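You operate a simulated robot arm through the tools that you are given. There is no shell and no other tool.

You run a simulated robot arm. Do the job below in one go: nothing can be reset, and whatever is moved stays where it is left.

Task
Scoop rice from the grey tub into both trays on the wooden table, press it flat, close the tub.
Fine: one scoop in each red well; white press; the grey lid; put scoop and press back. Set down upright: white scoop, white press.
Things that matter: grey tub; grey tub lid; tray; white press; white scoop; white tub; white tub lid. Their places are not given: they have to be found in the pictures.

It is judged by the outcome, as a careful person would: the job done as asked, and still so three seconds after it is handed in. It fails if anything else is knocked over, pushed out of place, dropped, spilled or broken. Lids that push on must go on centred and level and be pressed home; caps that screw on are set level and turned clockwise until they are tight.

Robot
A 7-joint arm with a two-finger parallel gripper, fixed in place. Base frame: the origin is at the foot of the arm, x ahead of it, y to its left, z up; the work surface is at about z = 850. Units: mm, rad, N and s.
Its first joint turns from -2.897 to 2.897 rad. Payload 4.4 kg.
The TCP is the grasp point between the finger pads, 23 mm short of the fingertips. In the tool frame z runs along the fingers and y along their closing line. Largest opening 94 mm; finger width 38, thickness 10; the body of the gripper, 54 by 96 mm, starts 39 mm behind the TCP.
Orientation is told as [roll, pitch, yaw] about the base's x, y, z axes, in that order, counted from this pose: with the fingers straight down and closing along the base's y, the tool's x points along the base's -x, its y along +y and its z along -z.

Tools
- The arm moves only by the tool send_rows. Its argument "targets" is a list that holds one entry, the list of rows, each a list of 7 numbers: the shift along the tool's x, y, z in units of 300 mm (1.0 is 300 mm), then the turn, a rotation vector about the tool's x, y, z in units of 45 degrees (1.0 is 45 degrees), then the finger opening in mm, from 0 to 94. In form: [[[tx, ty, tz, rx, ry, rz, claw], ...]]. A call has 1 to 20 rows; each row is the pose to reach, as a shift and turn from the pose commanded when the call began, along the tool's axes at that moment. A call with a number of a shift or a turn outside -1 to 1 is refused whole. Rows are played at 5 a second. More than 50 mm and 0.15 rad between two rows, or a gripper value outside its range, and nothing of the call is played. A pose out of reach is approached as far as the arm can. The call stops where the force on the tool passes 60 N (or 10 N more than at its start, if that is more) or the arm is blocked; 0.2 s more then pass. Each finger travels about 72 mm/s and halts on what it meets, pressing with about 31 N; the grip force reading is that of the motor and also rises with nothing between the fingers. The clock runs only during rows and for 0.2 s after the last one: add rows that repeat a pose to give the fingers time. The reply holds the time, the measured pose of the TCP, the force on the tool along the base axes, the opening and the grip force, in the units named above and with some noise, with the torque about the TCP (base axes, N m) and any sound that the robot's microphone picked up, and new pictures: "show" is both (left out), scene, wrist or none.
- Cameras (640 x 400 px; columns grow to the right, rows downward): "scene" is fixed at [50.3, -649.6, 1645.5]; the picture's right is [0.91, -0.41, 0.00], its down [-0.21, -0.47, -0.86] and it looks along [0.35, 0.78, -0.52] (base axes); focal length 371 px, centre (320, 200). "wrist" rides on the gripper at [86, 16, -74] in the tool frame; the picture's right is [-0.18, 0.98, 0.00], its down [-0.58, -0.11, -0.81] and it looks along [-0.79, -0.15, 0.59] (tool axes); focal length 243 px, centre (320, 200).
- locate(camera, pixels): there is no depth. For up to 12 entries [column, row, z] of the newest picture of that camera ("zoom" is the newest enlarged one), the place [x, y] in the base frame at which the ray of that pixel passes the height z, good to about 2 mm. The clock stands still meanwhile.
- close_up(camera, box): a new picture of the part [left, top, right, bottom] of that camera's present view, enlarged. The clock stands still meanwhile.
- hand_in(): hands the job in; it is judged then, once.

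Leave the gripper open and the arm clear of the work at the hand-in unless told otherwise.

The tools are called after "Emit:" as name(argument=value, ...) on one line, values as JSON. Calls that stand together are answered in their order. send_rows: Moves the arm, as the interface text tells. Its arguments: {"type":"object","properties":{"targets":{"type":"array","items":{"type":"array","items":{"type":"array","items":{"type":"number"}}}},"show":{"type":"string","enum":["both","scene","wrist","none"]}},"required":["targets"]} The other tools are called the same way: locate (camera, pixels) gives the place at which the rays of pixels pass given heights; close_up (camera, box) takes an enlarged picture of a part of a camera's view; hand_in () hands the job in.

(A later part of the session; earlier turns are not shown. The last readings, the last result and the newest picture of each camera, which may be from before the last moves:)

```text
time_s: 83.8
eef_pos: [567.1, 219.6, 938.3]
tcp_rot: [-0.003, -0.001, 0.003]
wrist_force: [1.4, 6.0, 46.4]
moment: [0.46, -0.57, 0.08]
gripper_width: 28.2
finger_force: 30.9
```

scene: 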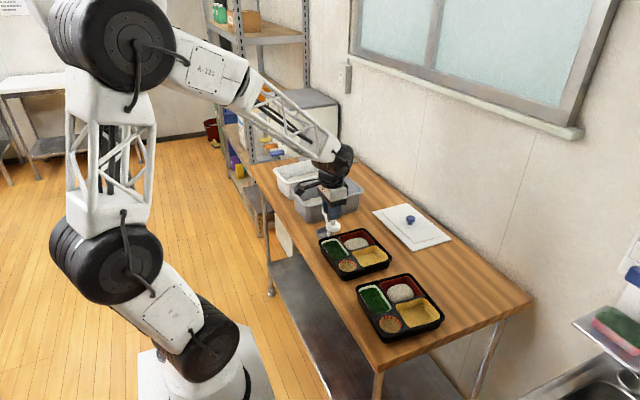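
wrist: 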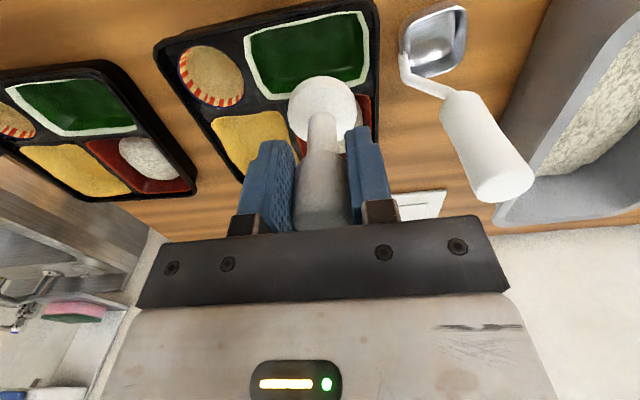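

Firm at 46 N with no further give: it is flat. I'll lift off and carry the press over mound 2.

Emit:
send_rows(targets=[[[0, 0, -0.03, 0, 0, 0, 12], [0, 0, -0.12, 0, 0, 0, 12], [0, 0, -0.24, 0, 0, 0, 12], [0, -0.12, -0.26, 0, 0, 0, 12], [-0.003, -0.26, -0.26, 0, 0, 0, 12], [-0.006, -0.41, -0.26, 0, 0, 0, 12], [-0.01, -0.56, -0.26, 0, 0, 0, 12], [-0.01, -0.7, -0.26, 0, 0, 0, 12], [-0.01, -0.827, -0.26, 0, 0, 0, 12], [-0.01, -0.827, -0.18, 0, 0, 0, 12], [-0.01, -0.827, -0.18, 0, 0, 0, 12]]])

Emit:
close_up(camera="scene", box=[310, 210, 470, 330])

Emit:
close_up(camera="wrist", box=[220, 0, 460, 170])

```text
time_s: 86.2
eef_pos: [569.6, -29.1, 992.2]
tcp_rot: [-0.001, 0.001, 0.004]
wrist_force: [0.2, 0.5, -1.4]
moment: [0.02, 0.04, 0.0]
gripper_width: 28.1
finger_force: 31.0
```

scene: 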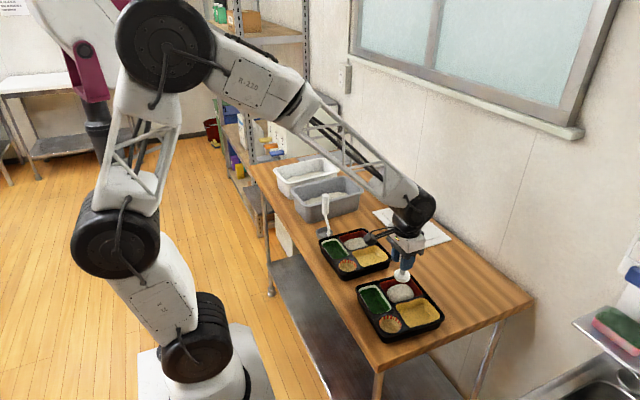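
wrist: 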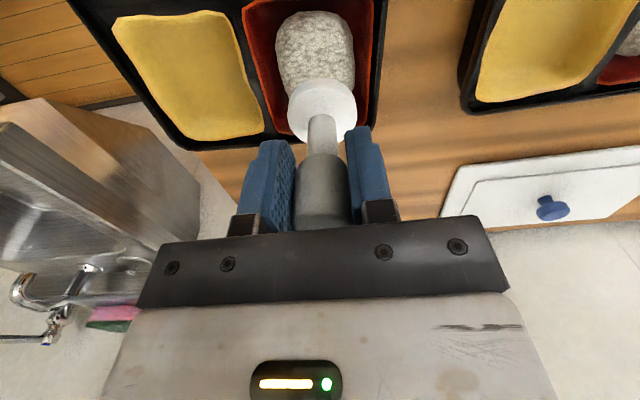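

```text
3.33 times, centred on (390, 270) of scene
```

zoom: 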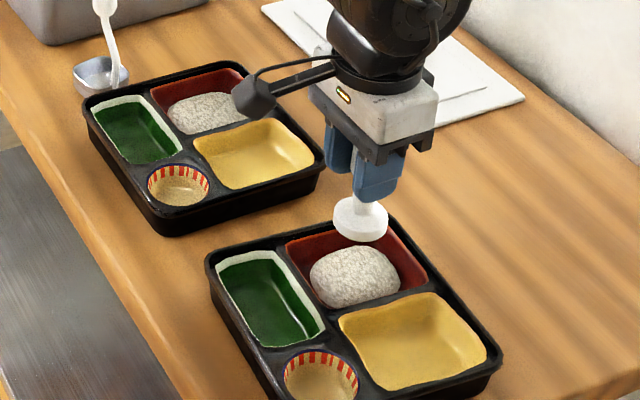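

```text
2.35 times, centred on (340, 85) of wrist
```

zoom: 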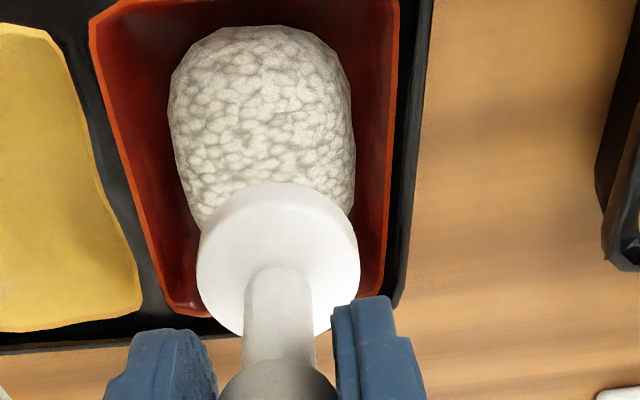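

I'll measure mound 2's outline to centre the press.

Emit:
locate(camera="wrist", pixels=[[276.3, 46, 872], [353.6, 46, 872], [312, 11, 875], [354, 88, 868], [289, 92, 868], [243, 12, 880], [383, 118, 880]])

```text
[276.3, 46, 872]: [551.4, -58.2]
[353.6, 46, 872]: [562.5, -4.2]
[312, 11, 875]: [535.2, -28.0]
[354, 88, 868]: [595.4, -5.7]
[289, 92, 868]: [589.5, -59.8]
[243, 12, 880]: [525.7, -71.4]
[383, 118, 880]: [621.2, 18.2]
```

Mound 2 centres on about (571, −31). I'll press down here with the same steps.

Emit:
send_rows(targets=[[[-0.005, -0.007, 0.05, 0, 0, 0, 12], [-0.005, -0.007, 0.1, 0, 0, 0, 12], [-0.005, -0.007, 0.14, 0, 0, 0, 12], [-0.005, -0.007, 0.15, 0, 0, 0, 12], [-0.005, -0.007, 0.16, 0, 0, 0, 12], [-0.005, -0.007, 0.167, 0, 0, 0, 12], [-0.005, -0.007, 0.173, 0, 0, 0, 12], [-0.005, -0.007, 0.18, 0, 0, 0, 12], [-0.005, -0.007, 0.18, 0, 0, 0, 12]]])

Emit:
close_up(camera="scene", box=[360, 250, 450, 330])

```text
time_s: 88.2
eef_pos: [573.5, -30.4, 938.6]
tcp_rot: [-0.002, -0.003, 0.005]
wrist_force: [6.9, -1.3, 18.1]
moment: [0.13, -0.74, -0.08]
gripper_width: 27.8
finger_force: 31.5
```

scene: 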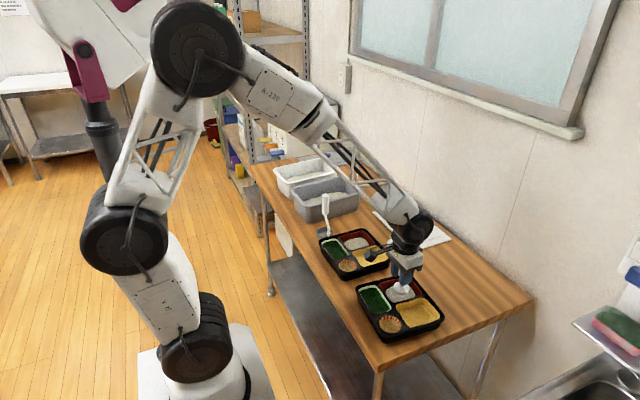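
wrist: 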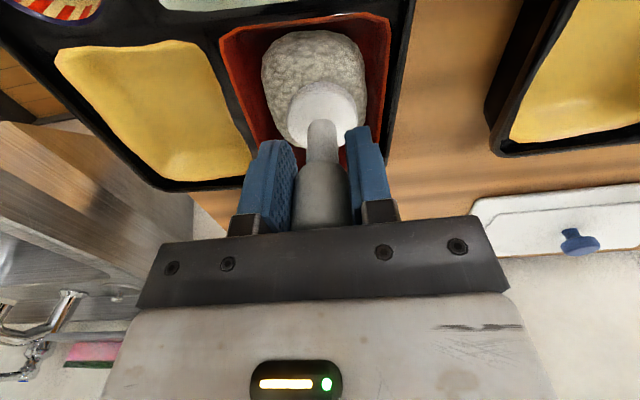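

```text
5.00 times, centred on (405, 290) of scene
```

zoom: 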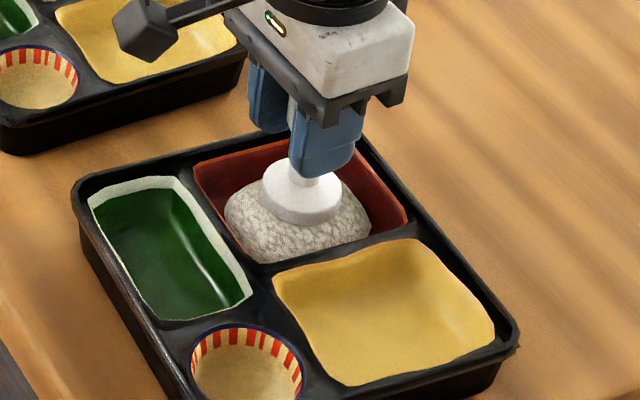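

Contact at about 20 N and the rice is part-way down. I'll push on in small steps.

Emit:
send_rows(targets=[[[0, 0, 0.006, 0, 0, 0, 12], [0, 0, 0.01, 0, 0, 0, 12], [0, 0, 0.01, 0, 0, 0, 12], [0, 0, 0.01, 0, 0, 0, 12]]])

Emit:
close_up(camera="scene", box=[360, 250, 450, 330])

Emit:
close_up(camera="wrist", box=[200, 0, 440, 170])

```text
time_s: 89.2
eef_pos: [571.7, -30.7, 933.6]
tcp_rot: [-0.001, 0.002, 0.003]
wrist_force: [0.5, 0.3, -1.7]
moment: [0.01, -0.01, 0.01]
gripper_width: 28.1
finger_force: 30.4
```

scene: 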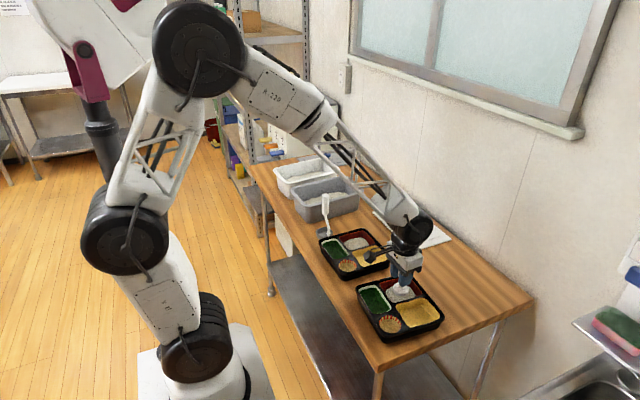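
wrist: 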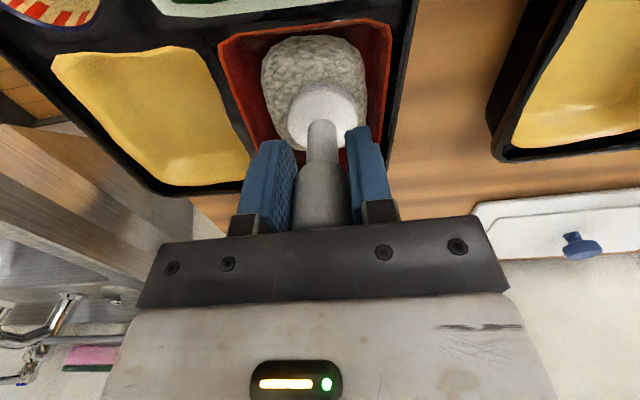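

```text
5.00 times, centred on (405, 290) of scene
```

zoom: 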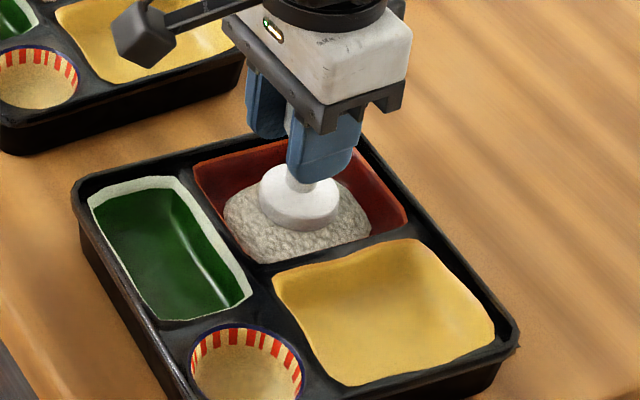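

```text
2.35 times, centred on (320, 85) of wrist
```

zoom: 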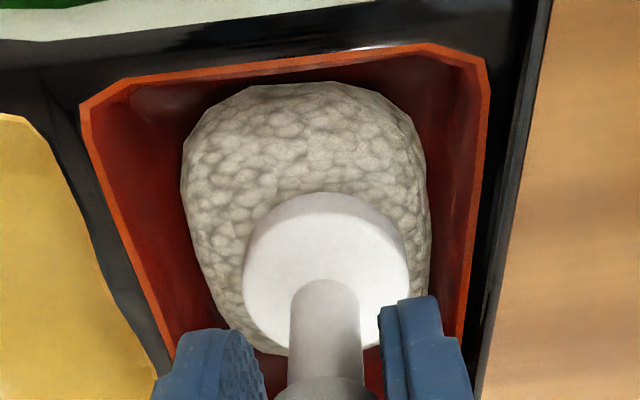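

The rice gave way and flattened (force is back to the bare weight). I'll push further for firm contact, as in tray 1.

Emit:
send_rows(targets=[[[0, 0, 0.006, 0, 0, 0, 12], [0, 0, 0.01, 0, 0, 0, 12], [0, 0, 0.014, 0, 0, 0, 12], [0, 0, 0.014, 0, 0, 0, 12]]], show="none")

Emit:
close_up(camera="scene", box=[360, 250, 450, 330])

```text
time_s: 90.2
eef_pos: [573.1, -30.9, 932.5]
tcp_rot: [-0.003, -0.003, 0.002]
wrist_force: [-0.2, 5.1, 47.1]
moment: [0.56, -0.54, 0.17]
gripper_width: 28.0
finger_force: 30.7
```

```text
5.00 times, centred on (405, 290) of scene
```

zoom: 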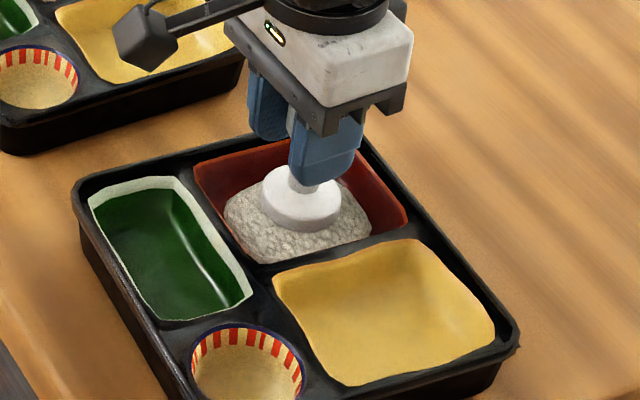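

Firm at 47 N, same as tray 1. I'll lift off and inspect both wells.

Emit:
send_rows(targets=[[[0, 0, -0.03, 0, 0, 0, 12], [0, 0, -0.12, 0, 0, 0, 12], [-0.03, 0, -0.24, 0, 0, 0, 12], [-0.09, 0.06, -0.36, 0, 0, 0, 12], [-0.15, 0.15, -0.43, 0, 0, 0, 12], [-0.2, 0.27, -0.43, 0, 0, 0, 12], [-0.2, 0.27, -0.43, 0, 0, 0, 12]]])

Emit:
close_up(camera="scene", box=[310, 210, 470, 330])

Emit:
close_up(camera="scene", box=[370, 260, 440, 310])

Emit:
close_up(camera="scene", box=[330, 215, 400, 265])

```text
time_s: 91.8
eef_pos: [635.2, 50.7, 1058.1]
tcp_rot: [-0.002, 0.0, 0.002]
wrist_force: [0.0, -0.5, -1.3]
moment: [0.02, 0.0, 0.01]
gripper_width: 27.7
finger_force: 30.8
```

scene: 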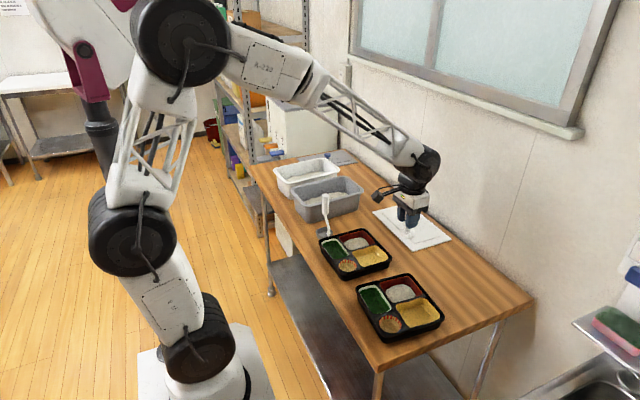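
wrist: 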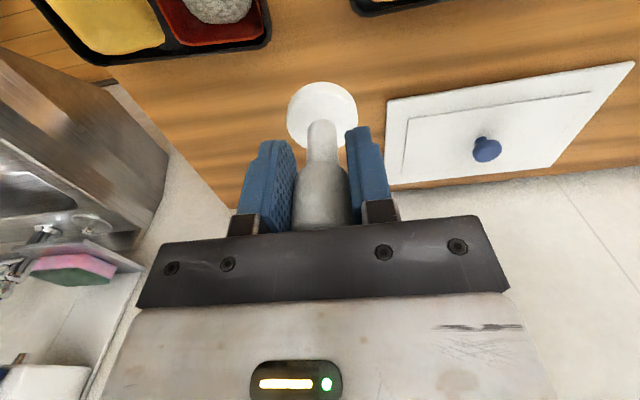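

```text
3.33 times, centred on (390, 270) of scene
```

zoom: 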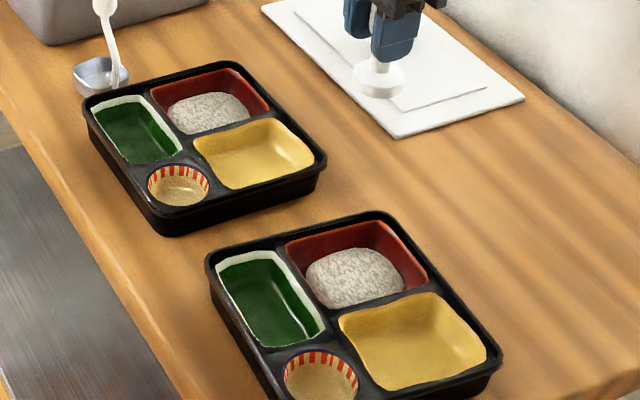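

```text
8.00 times, centred on (405, 285) of scene
```

zoom: 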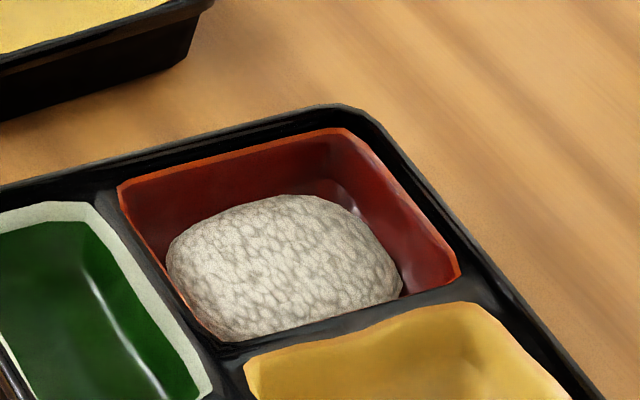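

```text
8.00 times, centred on (365, 240) of scene
```

zoom: 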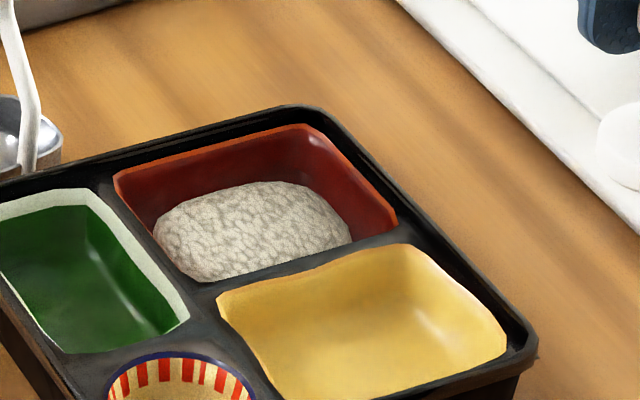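

Well 1 is flat; well 2 looks slightly more domed. I'll give well 2 a second press at the same spot, as I did in well 1.

Emit:
send_rows(targets=[[[0.05, -0.12, 0, 0, 0, 0, 12], [0.13, -0.2, 0.08, 0, 0, 0, 12], [0.2, -0.27, 0.18, 0, 0, 0, 12], [0.2, -0.27, 0.3, 0, 0, 0, 12], [0.2, -0.27, 0.38, 0, 0, 0, 12], [0.2, -0.27, 0.41, 0, 0, 0, 12], [0.2, -0.27, 0.42, 0, 0, 0, 12], [0.2, -0.27, 0.428, 0, 0, 0, 12], [0.2, -0.27, 0.432, 0, 0, 0, 12], [0.2, -0.27, 0.432, 0, 0, 0, 12]]], show="none")

```text
time_s: 94.0
eef_pos: [574.1, -30.1, 931.8]
tcp_rot: [-0.002, -0.005, 0.003]
wrist_force: [-2.6, 4.9, 48.5]
moment: [0.4, -0.36, 0.04]
gripper_width: 27.8
finger_force: 31.6
```

Firm again at 48 N. Lifting off to inspect.

Emit:
send_rows(targets=[[[0, 0, -0.03, 0, 0, 0, 12], [0, 0, -0.12, 0, 0, 0, 12], [-0.03, 0, -0.24, 0, 0, 0, 12], [-0.05, 0.06, -0.36, 0, 0, 0, 12], [-0.05, 0.18, -0.43, 0, 0, 0, 12], [-0.05, 0.32, -0.43, 0, 0, 0, 12], [-0.05, 0.46, -0.43, 0, 0, 0, 12], [-0.05, 0.6, -0.43, 0, 0, 0, 12]]])

Emit:
close_up(camera="scene", box=[370, 260, 440, 310])

Emit:
close_up(camera="wrist", box=[0, 0, 240, 150])

```text
time_s: 95.8
eef_pos: [588.2, 151.1, 1057.8]
tcp_rot: [-0.002, 0.001, 0.005]
wrist_force: [-0.4, 0.4, -1.2]
moment: [-0.02, 0.0, 0.0]
gripper_width: 27.9
finger_force: 31.1
```

scene: 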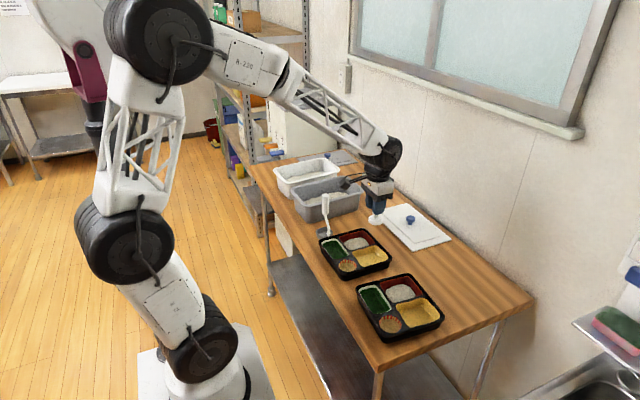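
wrist: 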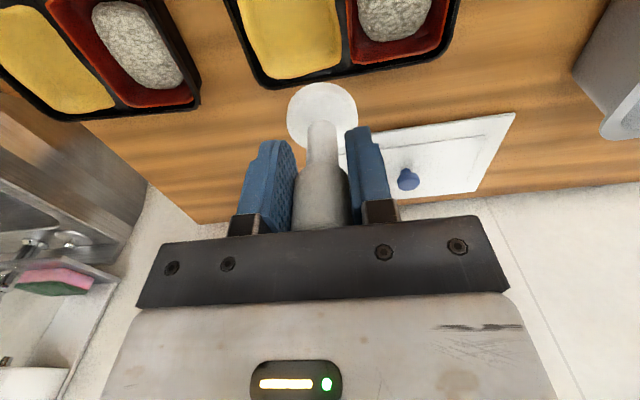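

```text
8.00 times, centred on (405, 285) of scene
```

zoom: 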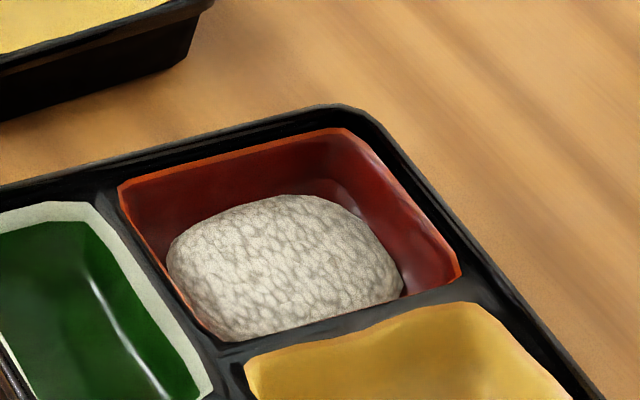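

```text
2.67 times, centred on (120, 75) of wrist
```

zoom: 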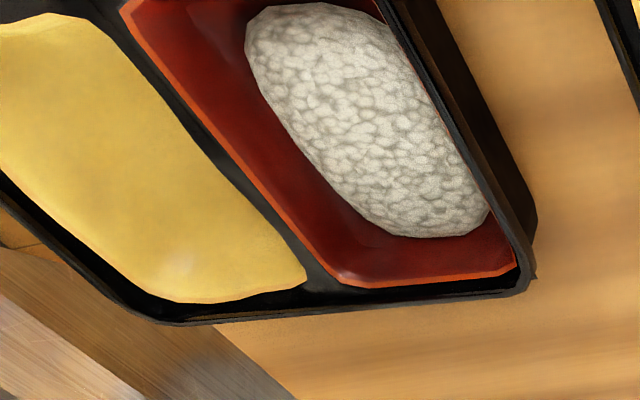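

Both wells now hold a flat pressed bed of rice. I'll carry the press back towards its home in legs.

Emit:
send_rows(targets=[[[0.0, 0.12, 0, 0, 0, 0, 12], [0.0, 0.26, 0, 0, 0, 0, 12], [0.005, 0.4, 0, 0, 0, 0, 12], [0.01, 0.55, 0, 0, 0, 0, 12], [0.01, 0.7, 0, 0, 0, 0, 12], [0.01, 0.85, 0, 0, 0, 0, 12], [0.01, 0.967, 0, 0, 0, 0, 12]]], show="none")

Emit:
send_rows(targets=[[[0.038, 0.14, 0, 0, 0, -0.143, 12], [0.076, 0.28, 0, 0, 0, -0.286, 12], [0.114, 0.42, 0, 0, 0, -0.429, 12], [0.152, 0.56, 0, 0, 0, -0.571, 12], [0.19, 0.7, 0, 0, 0, -0.714, 12], [0.228, 0.84, 0, 0, 0, -0.857, 12], [0.267, 0.98, 0, 0, 0, -1.0, 12], [0.267, 0.98, 0, 0, 0, -1.0, 12]]])

```text
time_s: 97.4
eef_pos: [582.0, 441.3, 1059.4]
tcp_rot: [-0.002, 0.0, 0.004]
wrist_force: [-1.0, 0.5, -1.3]
moment: [-0.03, 0.03, 0.05]
gripper_width: 27.7
finger_force: 30.6
```

```text
time_s: 99.2
eef_pos: [499.9, 730.9, 1056.4]
tcp_rot: [-0.001, 0.001, 0.79]
wrist_force: [0.5, -0.2, -2.2]
moment: [0.0, 0.05, 0.0]
gripper_width: 27.8
finger_force: 31.1
```

scene: 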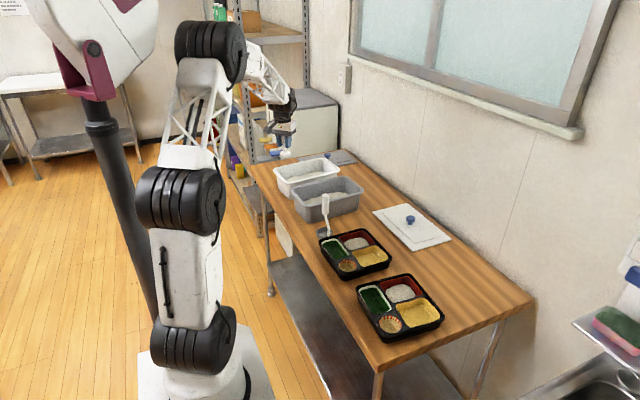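
wrist: 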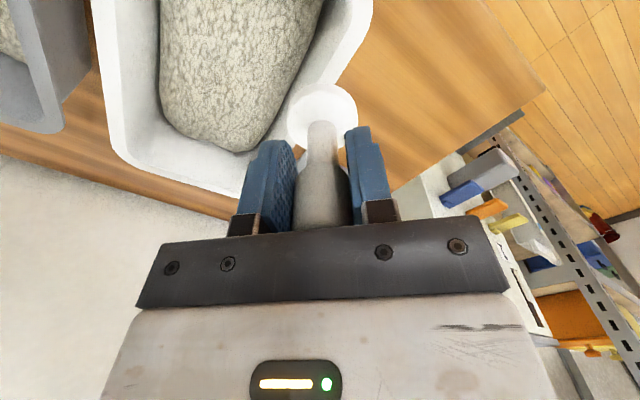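

Next I'll go over the press's home spot and lower to just above the table.

Emit:
send_rows(targets=[[[-0.074, 0.09, 0, 0, 0, 0, 12], [-0.148, 0.179, 0, 0, 0, 0, 12], [-0.222, 0.269, 0, 0, 0, 0, 12], [-0.296, 0.358, 0, 0, 0, 0, 12], [-0.296, 0.358, 0.14, 0, 0, 0, 12], [-0.296, 0.358, 0.28, 0, 0, 0, 12], [-0.296, 0.358, 0.38, 0, 0, 0, 12], [-0.296, 0.358, 0.43, 0, 0, 0, 12], [-0.296, 0.358, 0.43, 0, 0, 0, 12]]])

Emit:
close_up(camera="scene", box=[250, 130, 310, 185])

```text
time_s: 101.2
eef_pos: [489.3, 868.6, 929.0]
tcp_rot: [-0.002, 0.001, 0.787]
wrist_force: [-0.1, -0.4, -1.4]
moment: [-0.01, 0.01, -0.02]
gripper_width: 27.7
finger_force: 30.9
```

scene: 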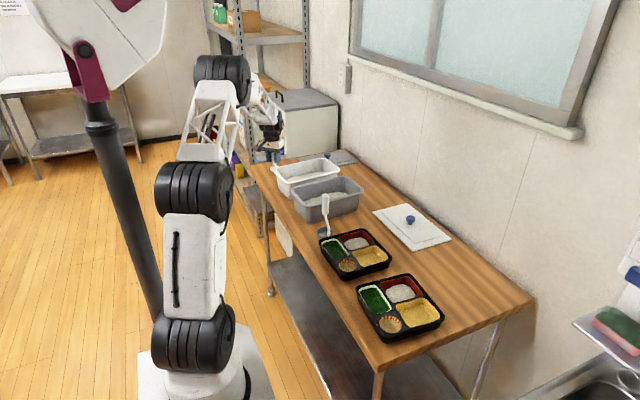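
wrist: 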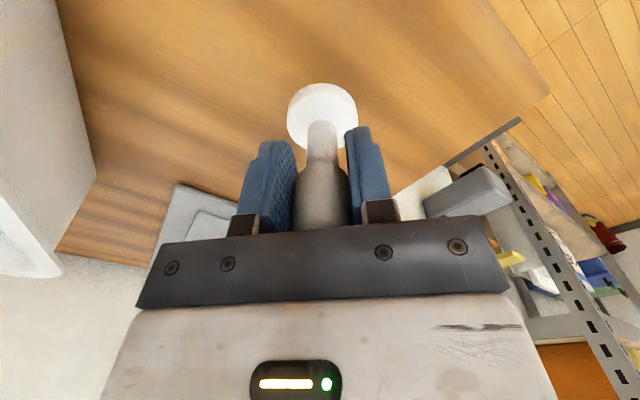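

```text
7.27 times, centred on (280, 158) of scene
```

zoom: 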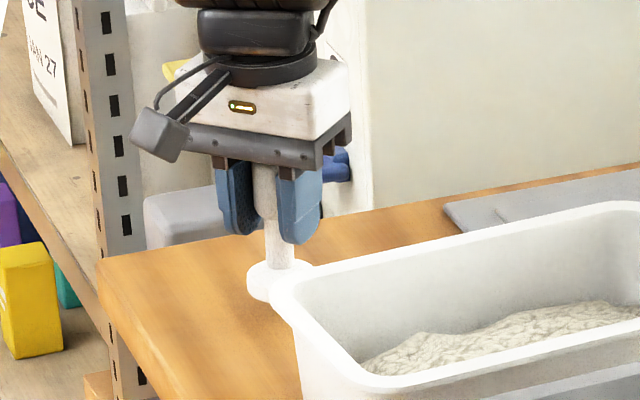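

The disc is about 10 mm above the table. I'll lower in small steps to contact.

Emit:
send_rows(targets=[[[0.003, 0.005, 0.013, 0, 0, 0, 12], [0.003, 0.005, 0.025, 0, 0, 0, 12], [0.003, 0.005, 0.032, 0, 0, 0, 12], [0.003, 0.005, 0.032, 0, 0, 0, 12]]], show="none")

Emit:
close_up(camera="scene", box=[250, 130, 310, 185])

```text
time_s: 102.2
eef_pos: [486.5, 871.1, 918.8]
tcp_rot: [-0.001, 0.001, 0.788]
wrist_force: [-0.6, -0.2, -0.8]
moment: [0.02, -0.01, -0.01]
gripper_width: 27.5
finger_force: 31.0
```

```text
7.27 times, centred on (280, 158) of scene
```

zoom: 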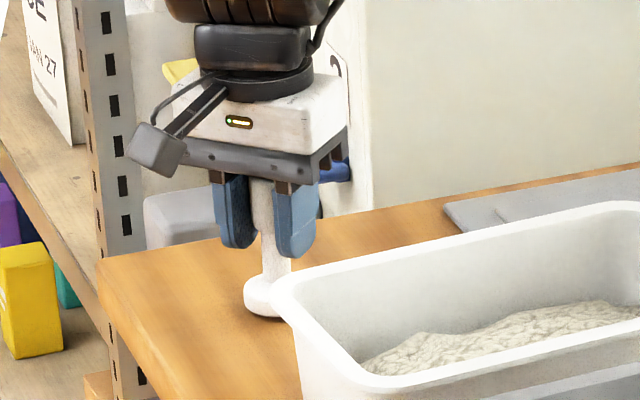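

Almost down. A couple more millimetres.

Emit:
send_rows(targets=[[[0, 0, 0.005, 0, 0, 0, 12], [0, 0, 0.01, 0, 0, 0, 12], [0, 0, 0.01, 0, 0, 0, 12]]], show="none")

```text
time_s: 103.0
eef_pos: [486.0, 871.7, 914.6]
tcp_rot: [-0.001, 0.002, 0.788]
wrist_force: [-0.6, 0.1, -1.6]
moment: [-0.01, -0.04, -0.05]
gripper_width: 27.9
finger_force: 31.1
```

Still no contact; continuing in 1.5 mm steps.

Emit:
send_rows(targets=[[[0, 0, 0.005, 0, 0, 0, 12], [0, 0, 0.005, 0, 0, 0, 12]]], show="none")

Emit:
send_rows(targets=[[[0, 0, 0.005, 0, 0, 0, 12], [0, 0, 0.005, 0, 0, 0, 12]]], show="none")

Emit:
close_up(camera="scene", box=[250, 130, 310, 185])

```text
time_s: 103.6
eef_pos: [486.9, 871.6, 914.8]
tcp_rot: [-0.002, 0.001, 0.79]
wrist_force: [-1.6, -1.1, 7.9]
moment: [0.11, -0.1, -0.02]
gripper_width: 28.1
finger_force: 31.0
```

```text
time_s: 104.2
eef_pos: [488.1, 872.9, 914.2]
tcp_rot: [-0.002, -0.004, 0.788]
wrist_force: [-4.4, -2.9, 24.6]
moment: [0.35, -0.19, 0.04]
gripper_width: 27.8
finger_force: 31.0
```

```text
7.27 times, centred on (280, 158) of scene
```

zoom: 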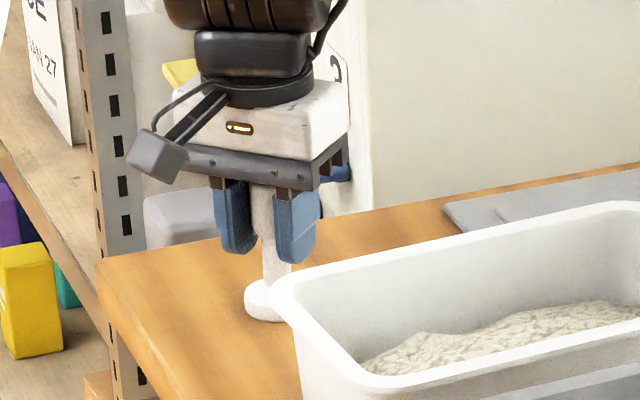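

It is on the table. I'll ease the pressure off, open the fingers and rise straight up.

Emit:
send_rows(targets=[[[0, 0, -0.006, 0, 0, 0, 12], [0, 0, -0.006, 0, 0, 0, 45], [0, 0, -0.006, 0, 0, 0, 80], [0, 0, -0.006, 0, 0, 0, 80], [0, 0, -0.006, 0, 0, 0, 80], [0, 0, -0.08, 0, 0, 0, 80], [0, 0, -0.2, 0, 0, 0, 80], [0, 0, -0.34, 0, 0, 0, 80], [0, 0, -0.48, 0, 0, 0, 80]]])

Emit:
close_up(camera="scene", box=[250, 130, 310, 185])

Emit:
close_up(camera="wrist", box=[160, 0, 400, 220])

```text
time_s: 106.2
eef_pos: [484.5, 872.1, 1056.7]
tcp_rot: [-0.003, 0.002, 0.79]
wrist_force: [-0.3, 0.9, -1.9]
moment: [0.01, 0.02, 0.0]
gripper_width: 79.9
finger_force: 0.1
```

scene: 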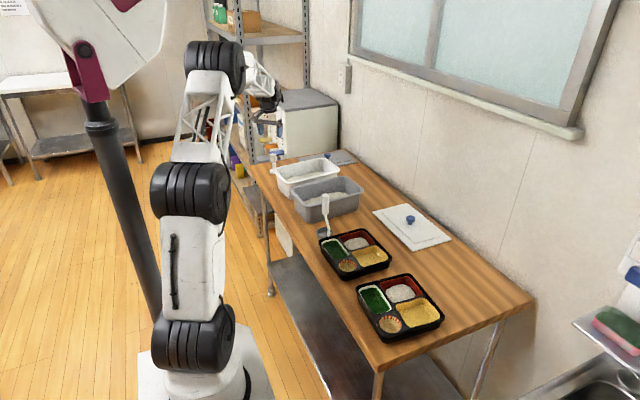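
wrist: 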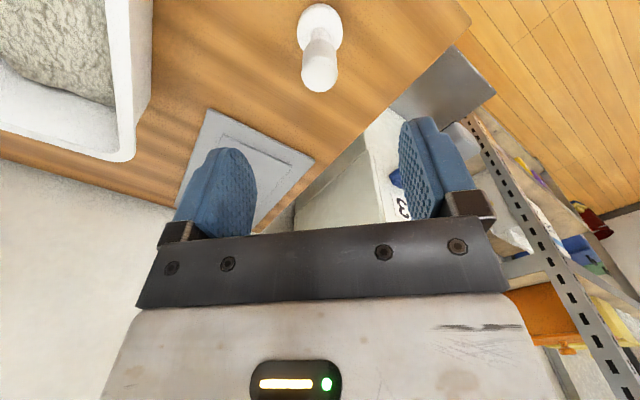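

```text
7.27 times, centred on (280, 158) of scene
```

zoom: 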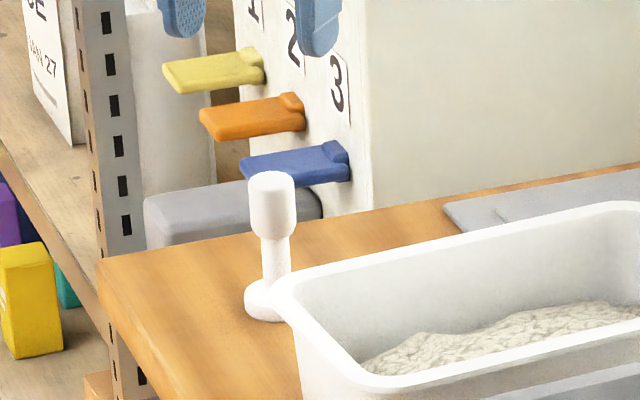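

```text
1.82 times, centred on (280, 110) of wrist
```

zoom: 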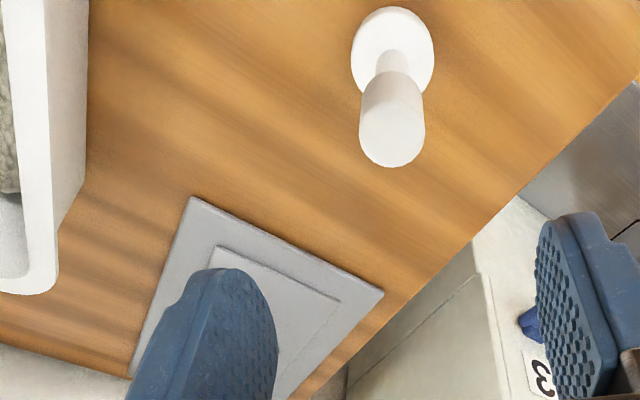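

The press is back home and upright. Next is the grey lid: I'll move to a spot facing its knob for an accurate look.

Emit:
send_rows(targets=[[[0.037, -0.135, -0.05, 0, 0, 0, 80], [0.073, -0.27, -0.09, 0, 0, 0, 80], [0.11, -0.406, -0.13, 0, 0, 0, 80], [0.146, -0.542, -0.16, 0, 0, 0, 80], [0.183, -0.677, -0.177, 0, 0, 0, 80], [0.183, -0.677, -0.177, 0, 0, 0, 80]]])

Emit:
close_up(camera="wrist", box=[220, 60, 420, 240])

Emit:
close_up(camera="scene", box=[300, 140, 360, 180])

```text
time_s: 107.6
eef_pos: [593.0, 689.4, 1110.5]
tcp_rot: [-0.002, 0.001, 0.788]
wrist_force: [0.0, 1.0, -0.1]
moment: [0.04, 0.02, 0.0]
gripper_width: 80.1
finger_force: 0.0
```

scene: 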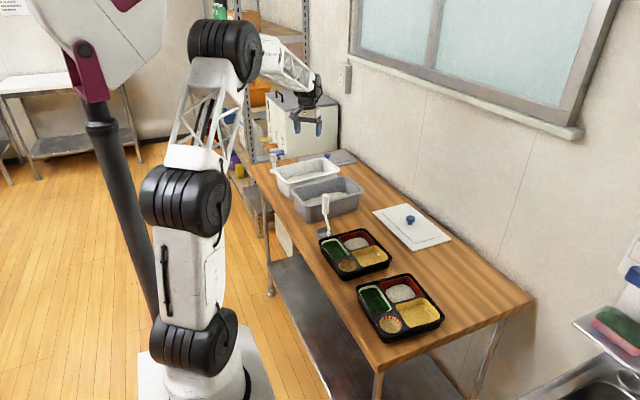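
wrist: 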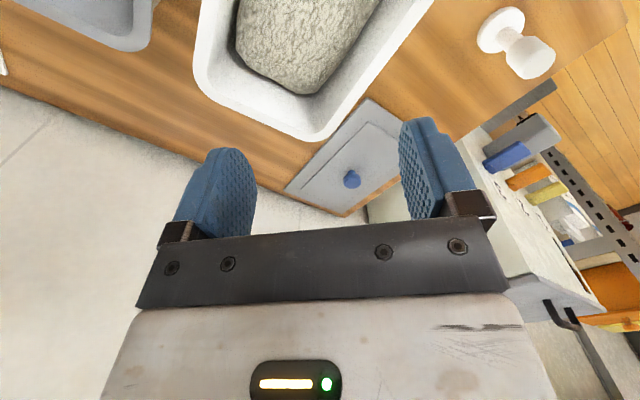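

```text
2.22 times, centred on (320, 150) of wrist
```

zoom: 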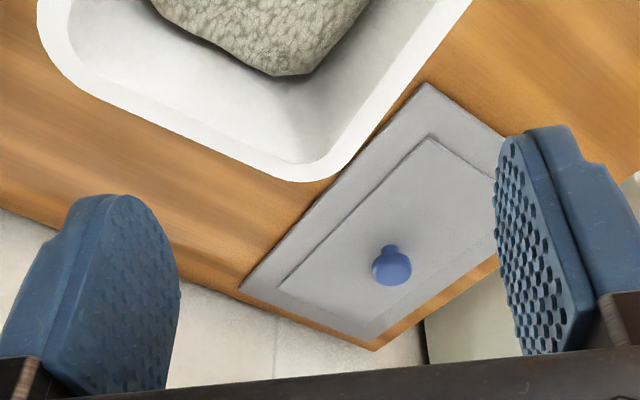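

```text
10.00 times, centred on (330, 160) of scene
```

zoom: 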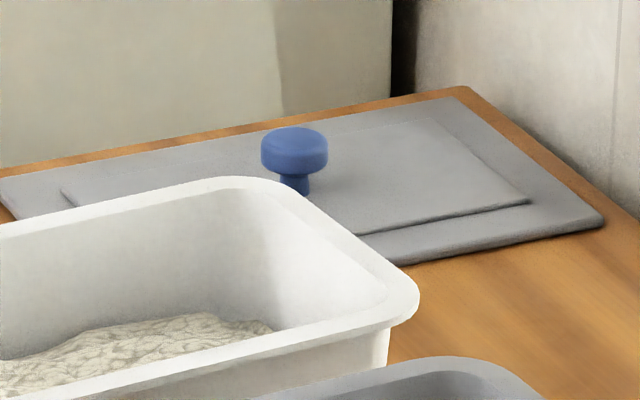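

I'll triangulate the knob and lid corners.

Emit:
locate(camera="wrist", pixels=[[352, 179.7, 880], [352, 179.7, 885], [352, 179.7, 890], [352.9, 171, 865], [352.9, 171, 870], [284, 190.5, 855], [368.6, 97.4, 855], [343.9, 217.5, 855], [369, 104, 862], [302, 187, 862]])

Emit:
locate(camera="scene", pixels=[[327.4, 155, 880], [327.4, 155, 885], [327.4, 155, 890], [327.4, 158, 865], [327.4, 158, 870], [358.3, 162, 855], [341, 149.2, 855], [327.4, 158.7, 860]])

```text
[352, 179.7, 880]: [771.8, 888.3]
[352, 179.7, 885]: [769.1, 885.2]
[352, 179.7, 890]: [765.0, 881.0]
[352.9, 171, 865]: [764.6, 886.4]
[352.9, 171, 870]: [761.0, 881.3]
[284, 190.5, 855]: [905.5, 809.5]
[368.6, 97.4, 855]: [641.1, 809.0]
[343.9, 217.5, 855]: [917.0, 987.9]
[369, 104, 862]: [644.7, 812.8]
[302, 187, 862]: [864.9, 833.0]
```

```text
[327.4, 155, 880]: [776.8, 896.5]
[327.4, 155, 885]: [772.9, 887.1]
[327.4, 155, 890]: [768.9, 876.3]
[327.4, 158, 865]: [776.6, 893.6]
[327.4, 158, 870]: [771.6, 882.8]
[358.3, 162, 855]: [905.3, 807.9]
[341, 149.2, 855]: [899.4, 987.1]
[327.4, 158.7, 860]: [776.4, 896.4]
```

The knob cap is at about (770, 885, 886), roughly 33 mm wide, and the lid spans x 641–906, y 809–985. It is beyond the straight-down reach, so I'll tilt the hand 30° outward (keeping the camera bracket clear of the lid) and test the reach high up first.

Emit:
send_rows(targets=[[[-0.105, 0.005, 0.04, 0, -0.111, 0, 70], [-0.211, 0.01, 0.09, 0, -0.222, 0, 70], [-0.316, 0.015, 0.15, 0, -0.333, 0, 70], [-0.421, 0.021, 0.22, 0, -0.444, 0, 70], [-0.527, 0.026, 0.29, 0, -0.556, 0, 70], [-0.632, 0.031, 0.367, 0, -0.667, 0, 70], [-0.632, 0.031, 0.367, 0, -0.667, 0, 70]]])

Emit:
close_up(camera="scene", box=[270, 100, 370, 180])

```text
time_s: 109.2
eef_pos: [718.2, 831.4, 1000.1]
tcp_rot: [-0.002, -0.524, 0.791]
wrist_force: [-0.8, -0.4, 0.7]
moment: [-0.05, -0.03, 0.03]
gripper_width: 70.0
finger_force: 0.0
```

scene: 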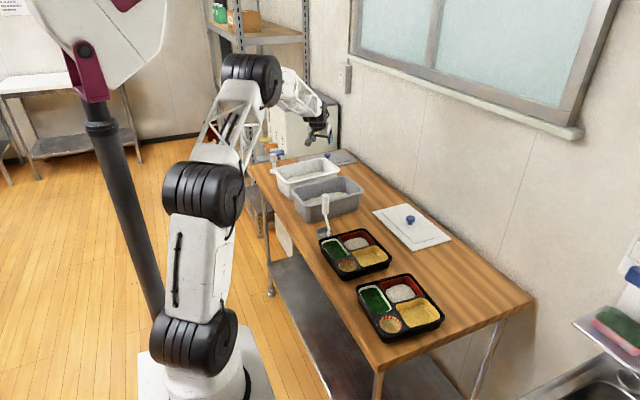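
wrist: 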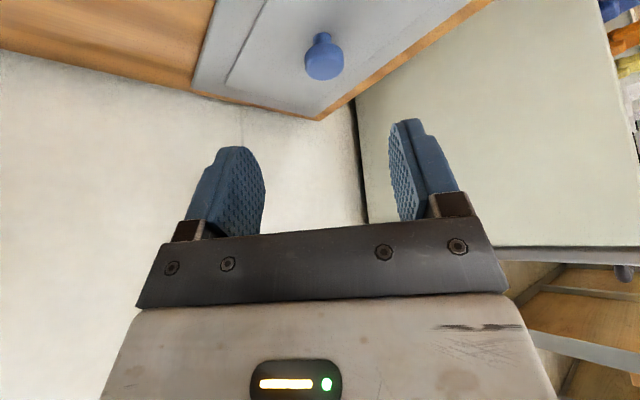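

```text
5.00 times, centred on (320, 140) of scene
```

zoom: 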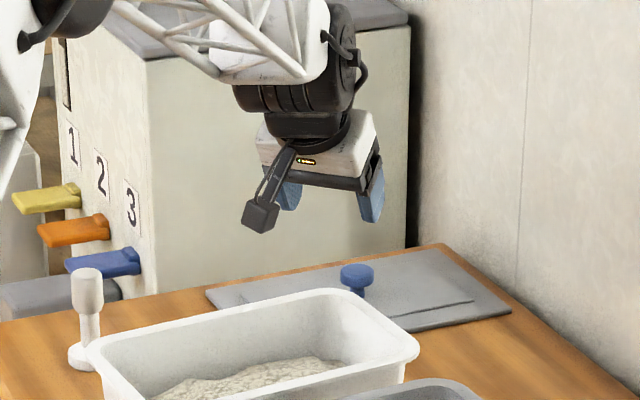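

The hand reaches here. I'll refine the knob position from this close view.

Emit:
close_up(camera="wrist", box=[260, 10, 390, 110])

Emit:
locate(camera="wrist", pixels=[[324, 67, 895], [324, 67, 890], [324, 60, 886], [322, 38, 866], [306, 60, 886], [342, 60, 886]])

```text
4.00 times, centred on (325, 60) of wrist
```

zoom: 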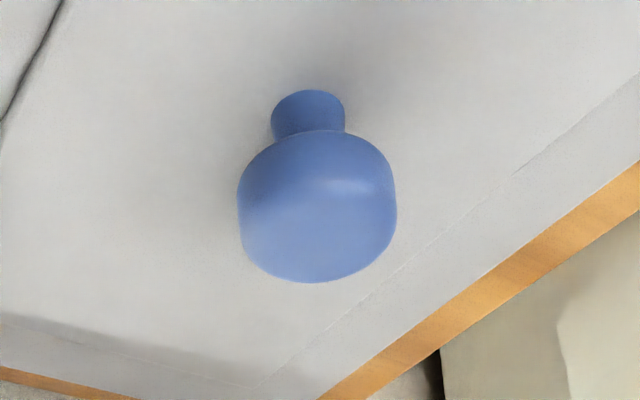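

```text
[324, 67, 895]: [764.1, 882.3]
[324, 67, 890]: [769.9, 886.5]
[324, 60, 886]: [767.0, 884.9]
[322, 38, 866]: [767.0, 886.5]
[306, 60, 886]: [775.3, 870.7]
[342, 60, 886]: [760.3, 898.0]
```

The knob axis is at about (767.5, 885). I'll advance along the finger direction until the cap sits between the pads, then pause before closing.

Emit:
send_rows(targets=[[[-0.018, 0.009, 0.13, 0, 0, 0, 70], [-0.018, 0.009, 0.26, 0, 0, 0, 70], [-0.018, 0.009, 0.35, 0, 0, 0, 70], [-0.018, 0.009, 0.395, 0, 0, 0, 70], [-0.018, 0.009, 0.395, 0, 0, 0, 70]]])

Emit:
close_up(camera="scene", box=[290, 120, 360, 180])

Emit:
close_up(camera="wrist", box=[220, 80, 420, 240])

```text
time_s: 110.4
eef_pos: [760.9, 879.7, 899.4]
tcp_rot: [-0.003, -0.523, 0.788]
wrist_force: [-0.1, -0.2, 0.8]
moment: [0.0, 0.0, 0.01]
gripper_width: 69.8
finger_force: 0.0
```

scene: 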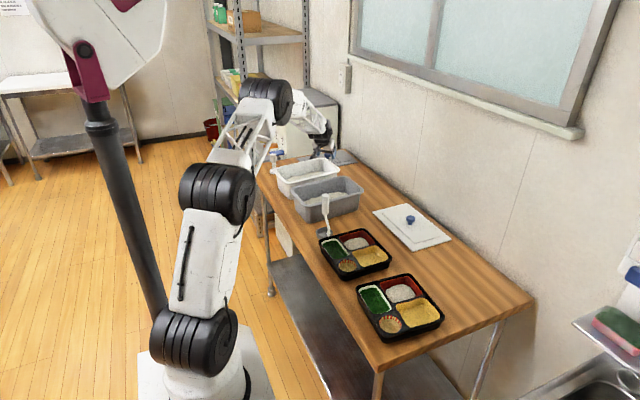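
wrist: 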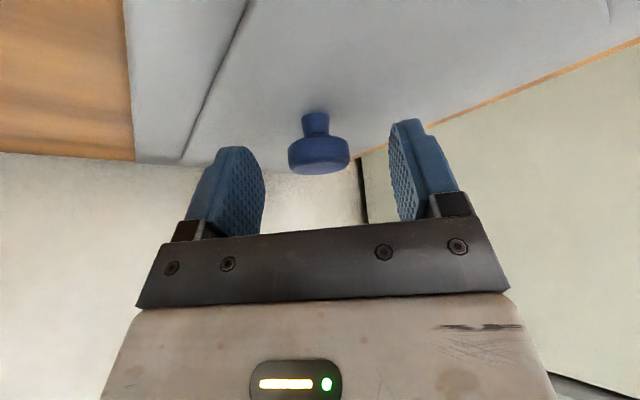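

```text
6.67 times, centred on (325, 150) of scene
```

zoom: 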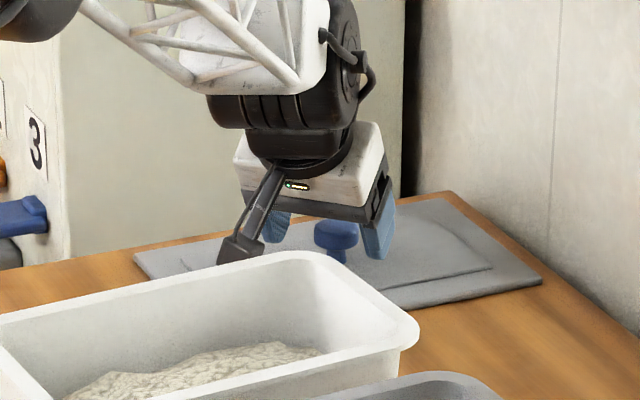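

```text
2.50 times, centred on (320, 160) of wrist
```

zoom: 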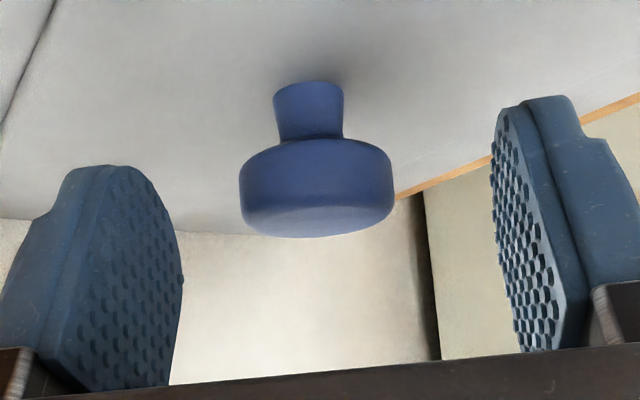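

The cap is centred between the pads, about 17 mm beyond the grasp point. I'll go 5 mm further in and close.

Emit:
send_rows(targets=[[[0, 0, 0.017, 0, 0, 0, 70], [0, 0, 0.017, 0, 0, 0, 70], [0, 0, 0.017, 0, 0, 0, 45], [0, 0, 0.017, 0, 0, 0, 20], [0, 0, 0.017, 0, 0, 0, 15], [0, 0, 0.017, 0, 0, 0, 15], [0, 0, 0.017, 0, 0, 0, 15]]])

Emit:
close_up(camera="scene", box=[290, 120, 360, 180])

```text
time_s: 112.0
eef_pos: [762.0, 879.1, 895.6]
tcp_rot: [-0.001, -0.521, 0.79]
wrist_force: [-0.2, -0.2, 0.7]
moment: [0.13, 0.03, 0.08]
gripper_width: 32.3
finger_force: 31.1
```

scene: 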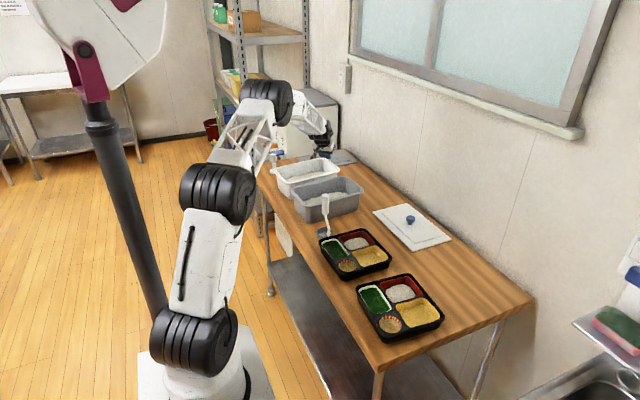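
wrist: 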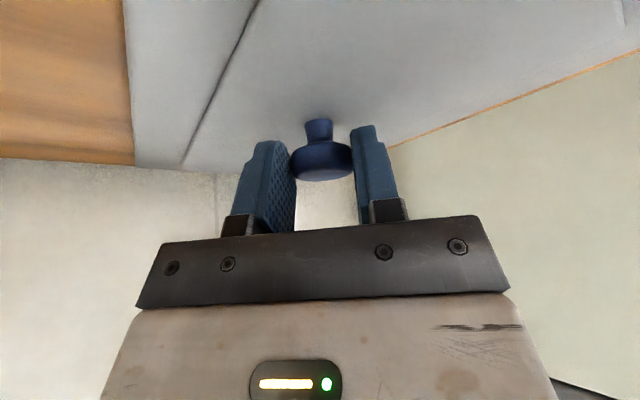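

```text
6.67 times, centred on (325, 150) of scene
```

zoom: 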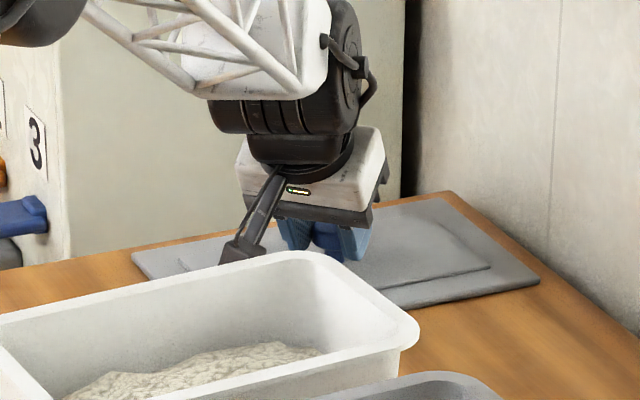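

The knob is gripped at 32.3 mm. I'll lift straight up 40 mm and check that the lid hangs level.

Emit:
send_rows(targets=[[[-0.017, 0, -0.029, 0, 0, 0, 15], [-0.042, 0, -0.072, 0, 0, 0, 15], [-0.067, 0, -0.115, 0, 0, 0, 15], [-0.067, 0, -0.115, 0, 0, 0, 15]]])

Emit:
close_up(camera="scene", box=[280, 110, 370, 185])

```text
time_s: 113.0
eef_pos: [762.4, 881.1, 936.3]
tcp_rot: [-0.002, -0.521, 0.789]
wrist_force: [0.2, 0.3, -1.8]
moment: [0.0, -0.03, -0.02]
gripper_width: 32.2
finger_force: 30.7
```

scene: 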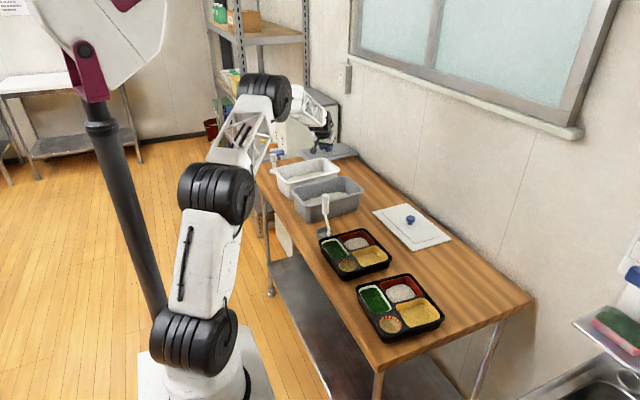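
wrist: 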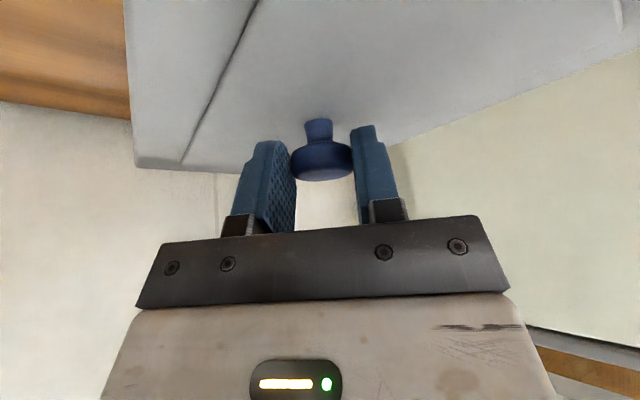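

```text
5.33 times, centred on (325, 148) of scene
```

zoom: 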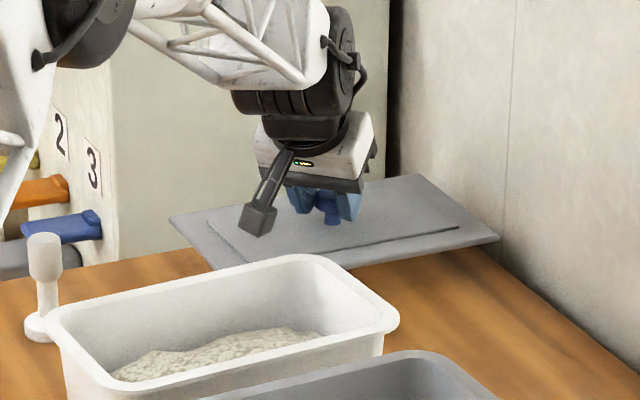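

The lid hangs level (about 0.25 kg). While it is clear of the view, I'll measure the grey tub's rim precisely.

Emit:
close_up(camera="scene", box=[280, 165, 375, 230])

```text
6.15 times, centred on (328, 198) of scene
```

zoom: 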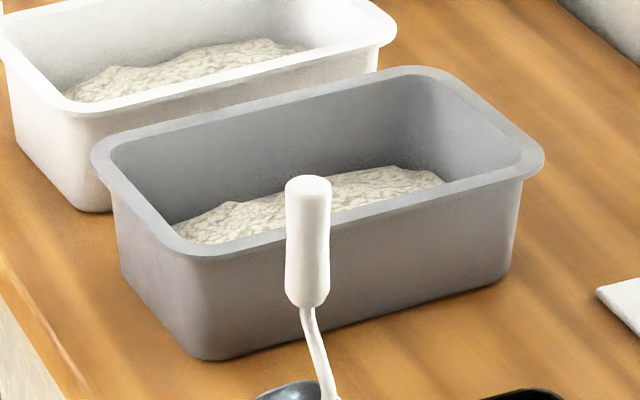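

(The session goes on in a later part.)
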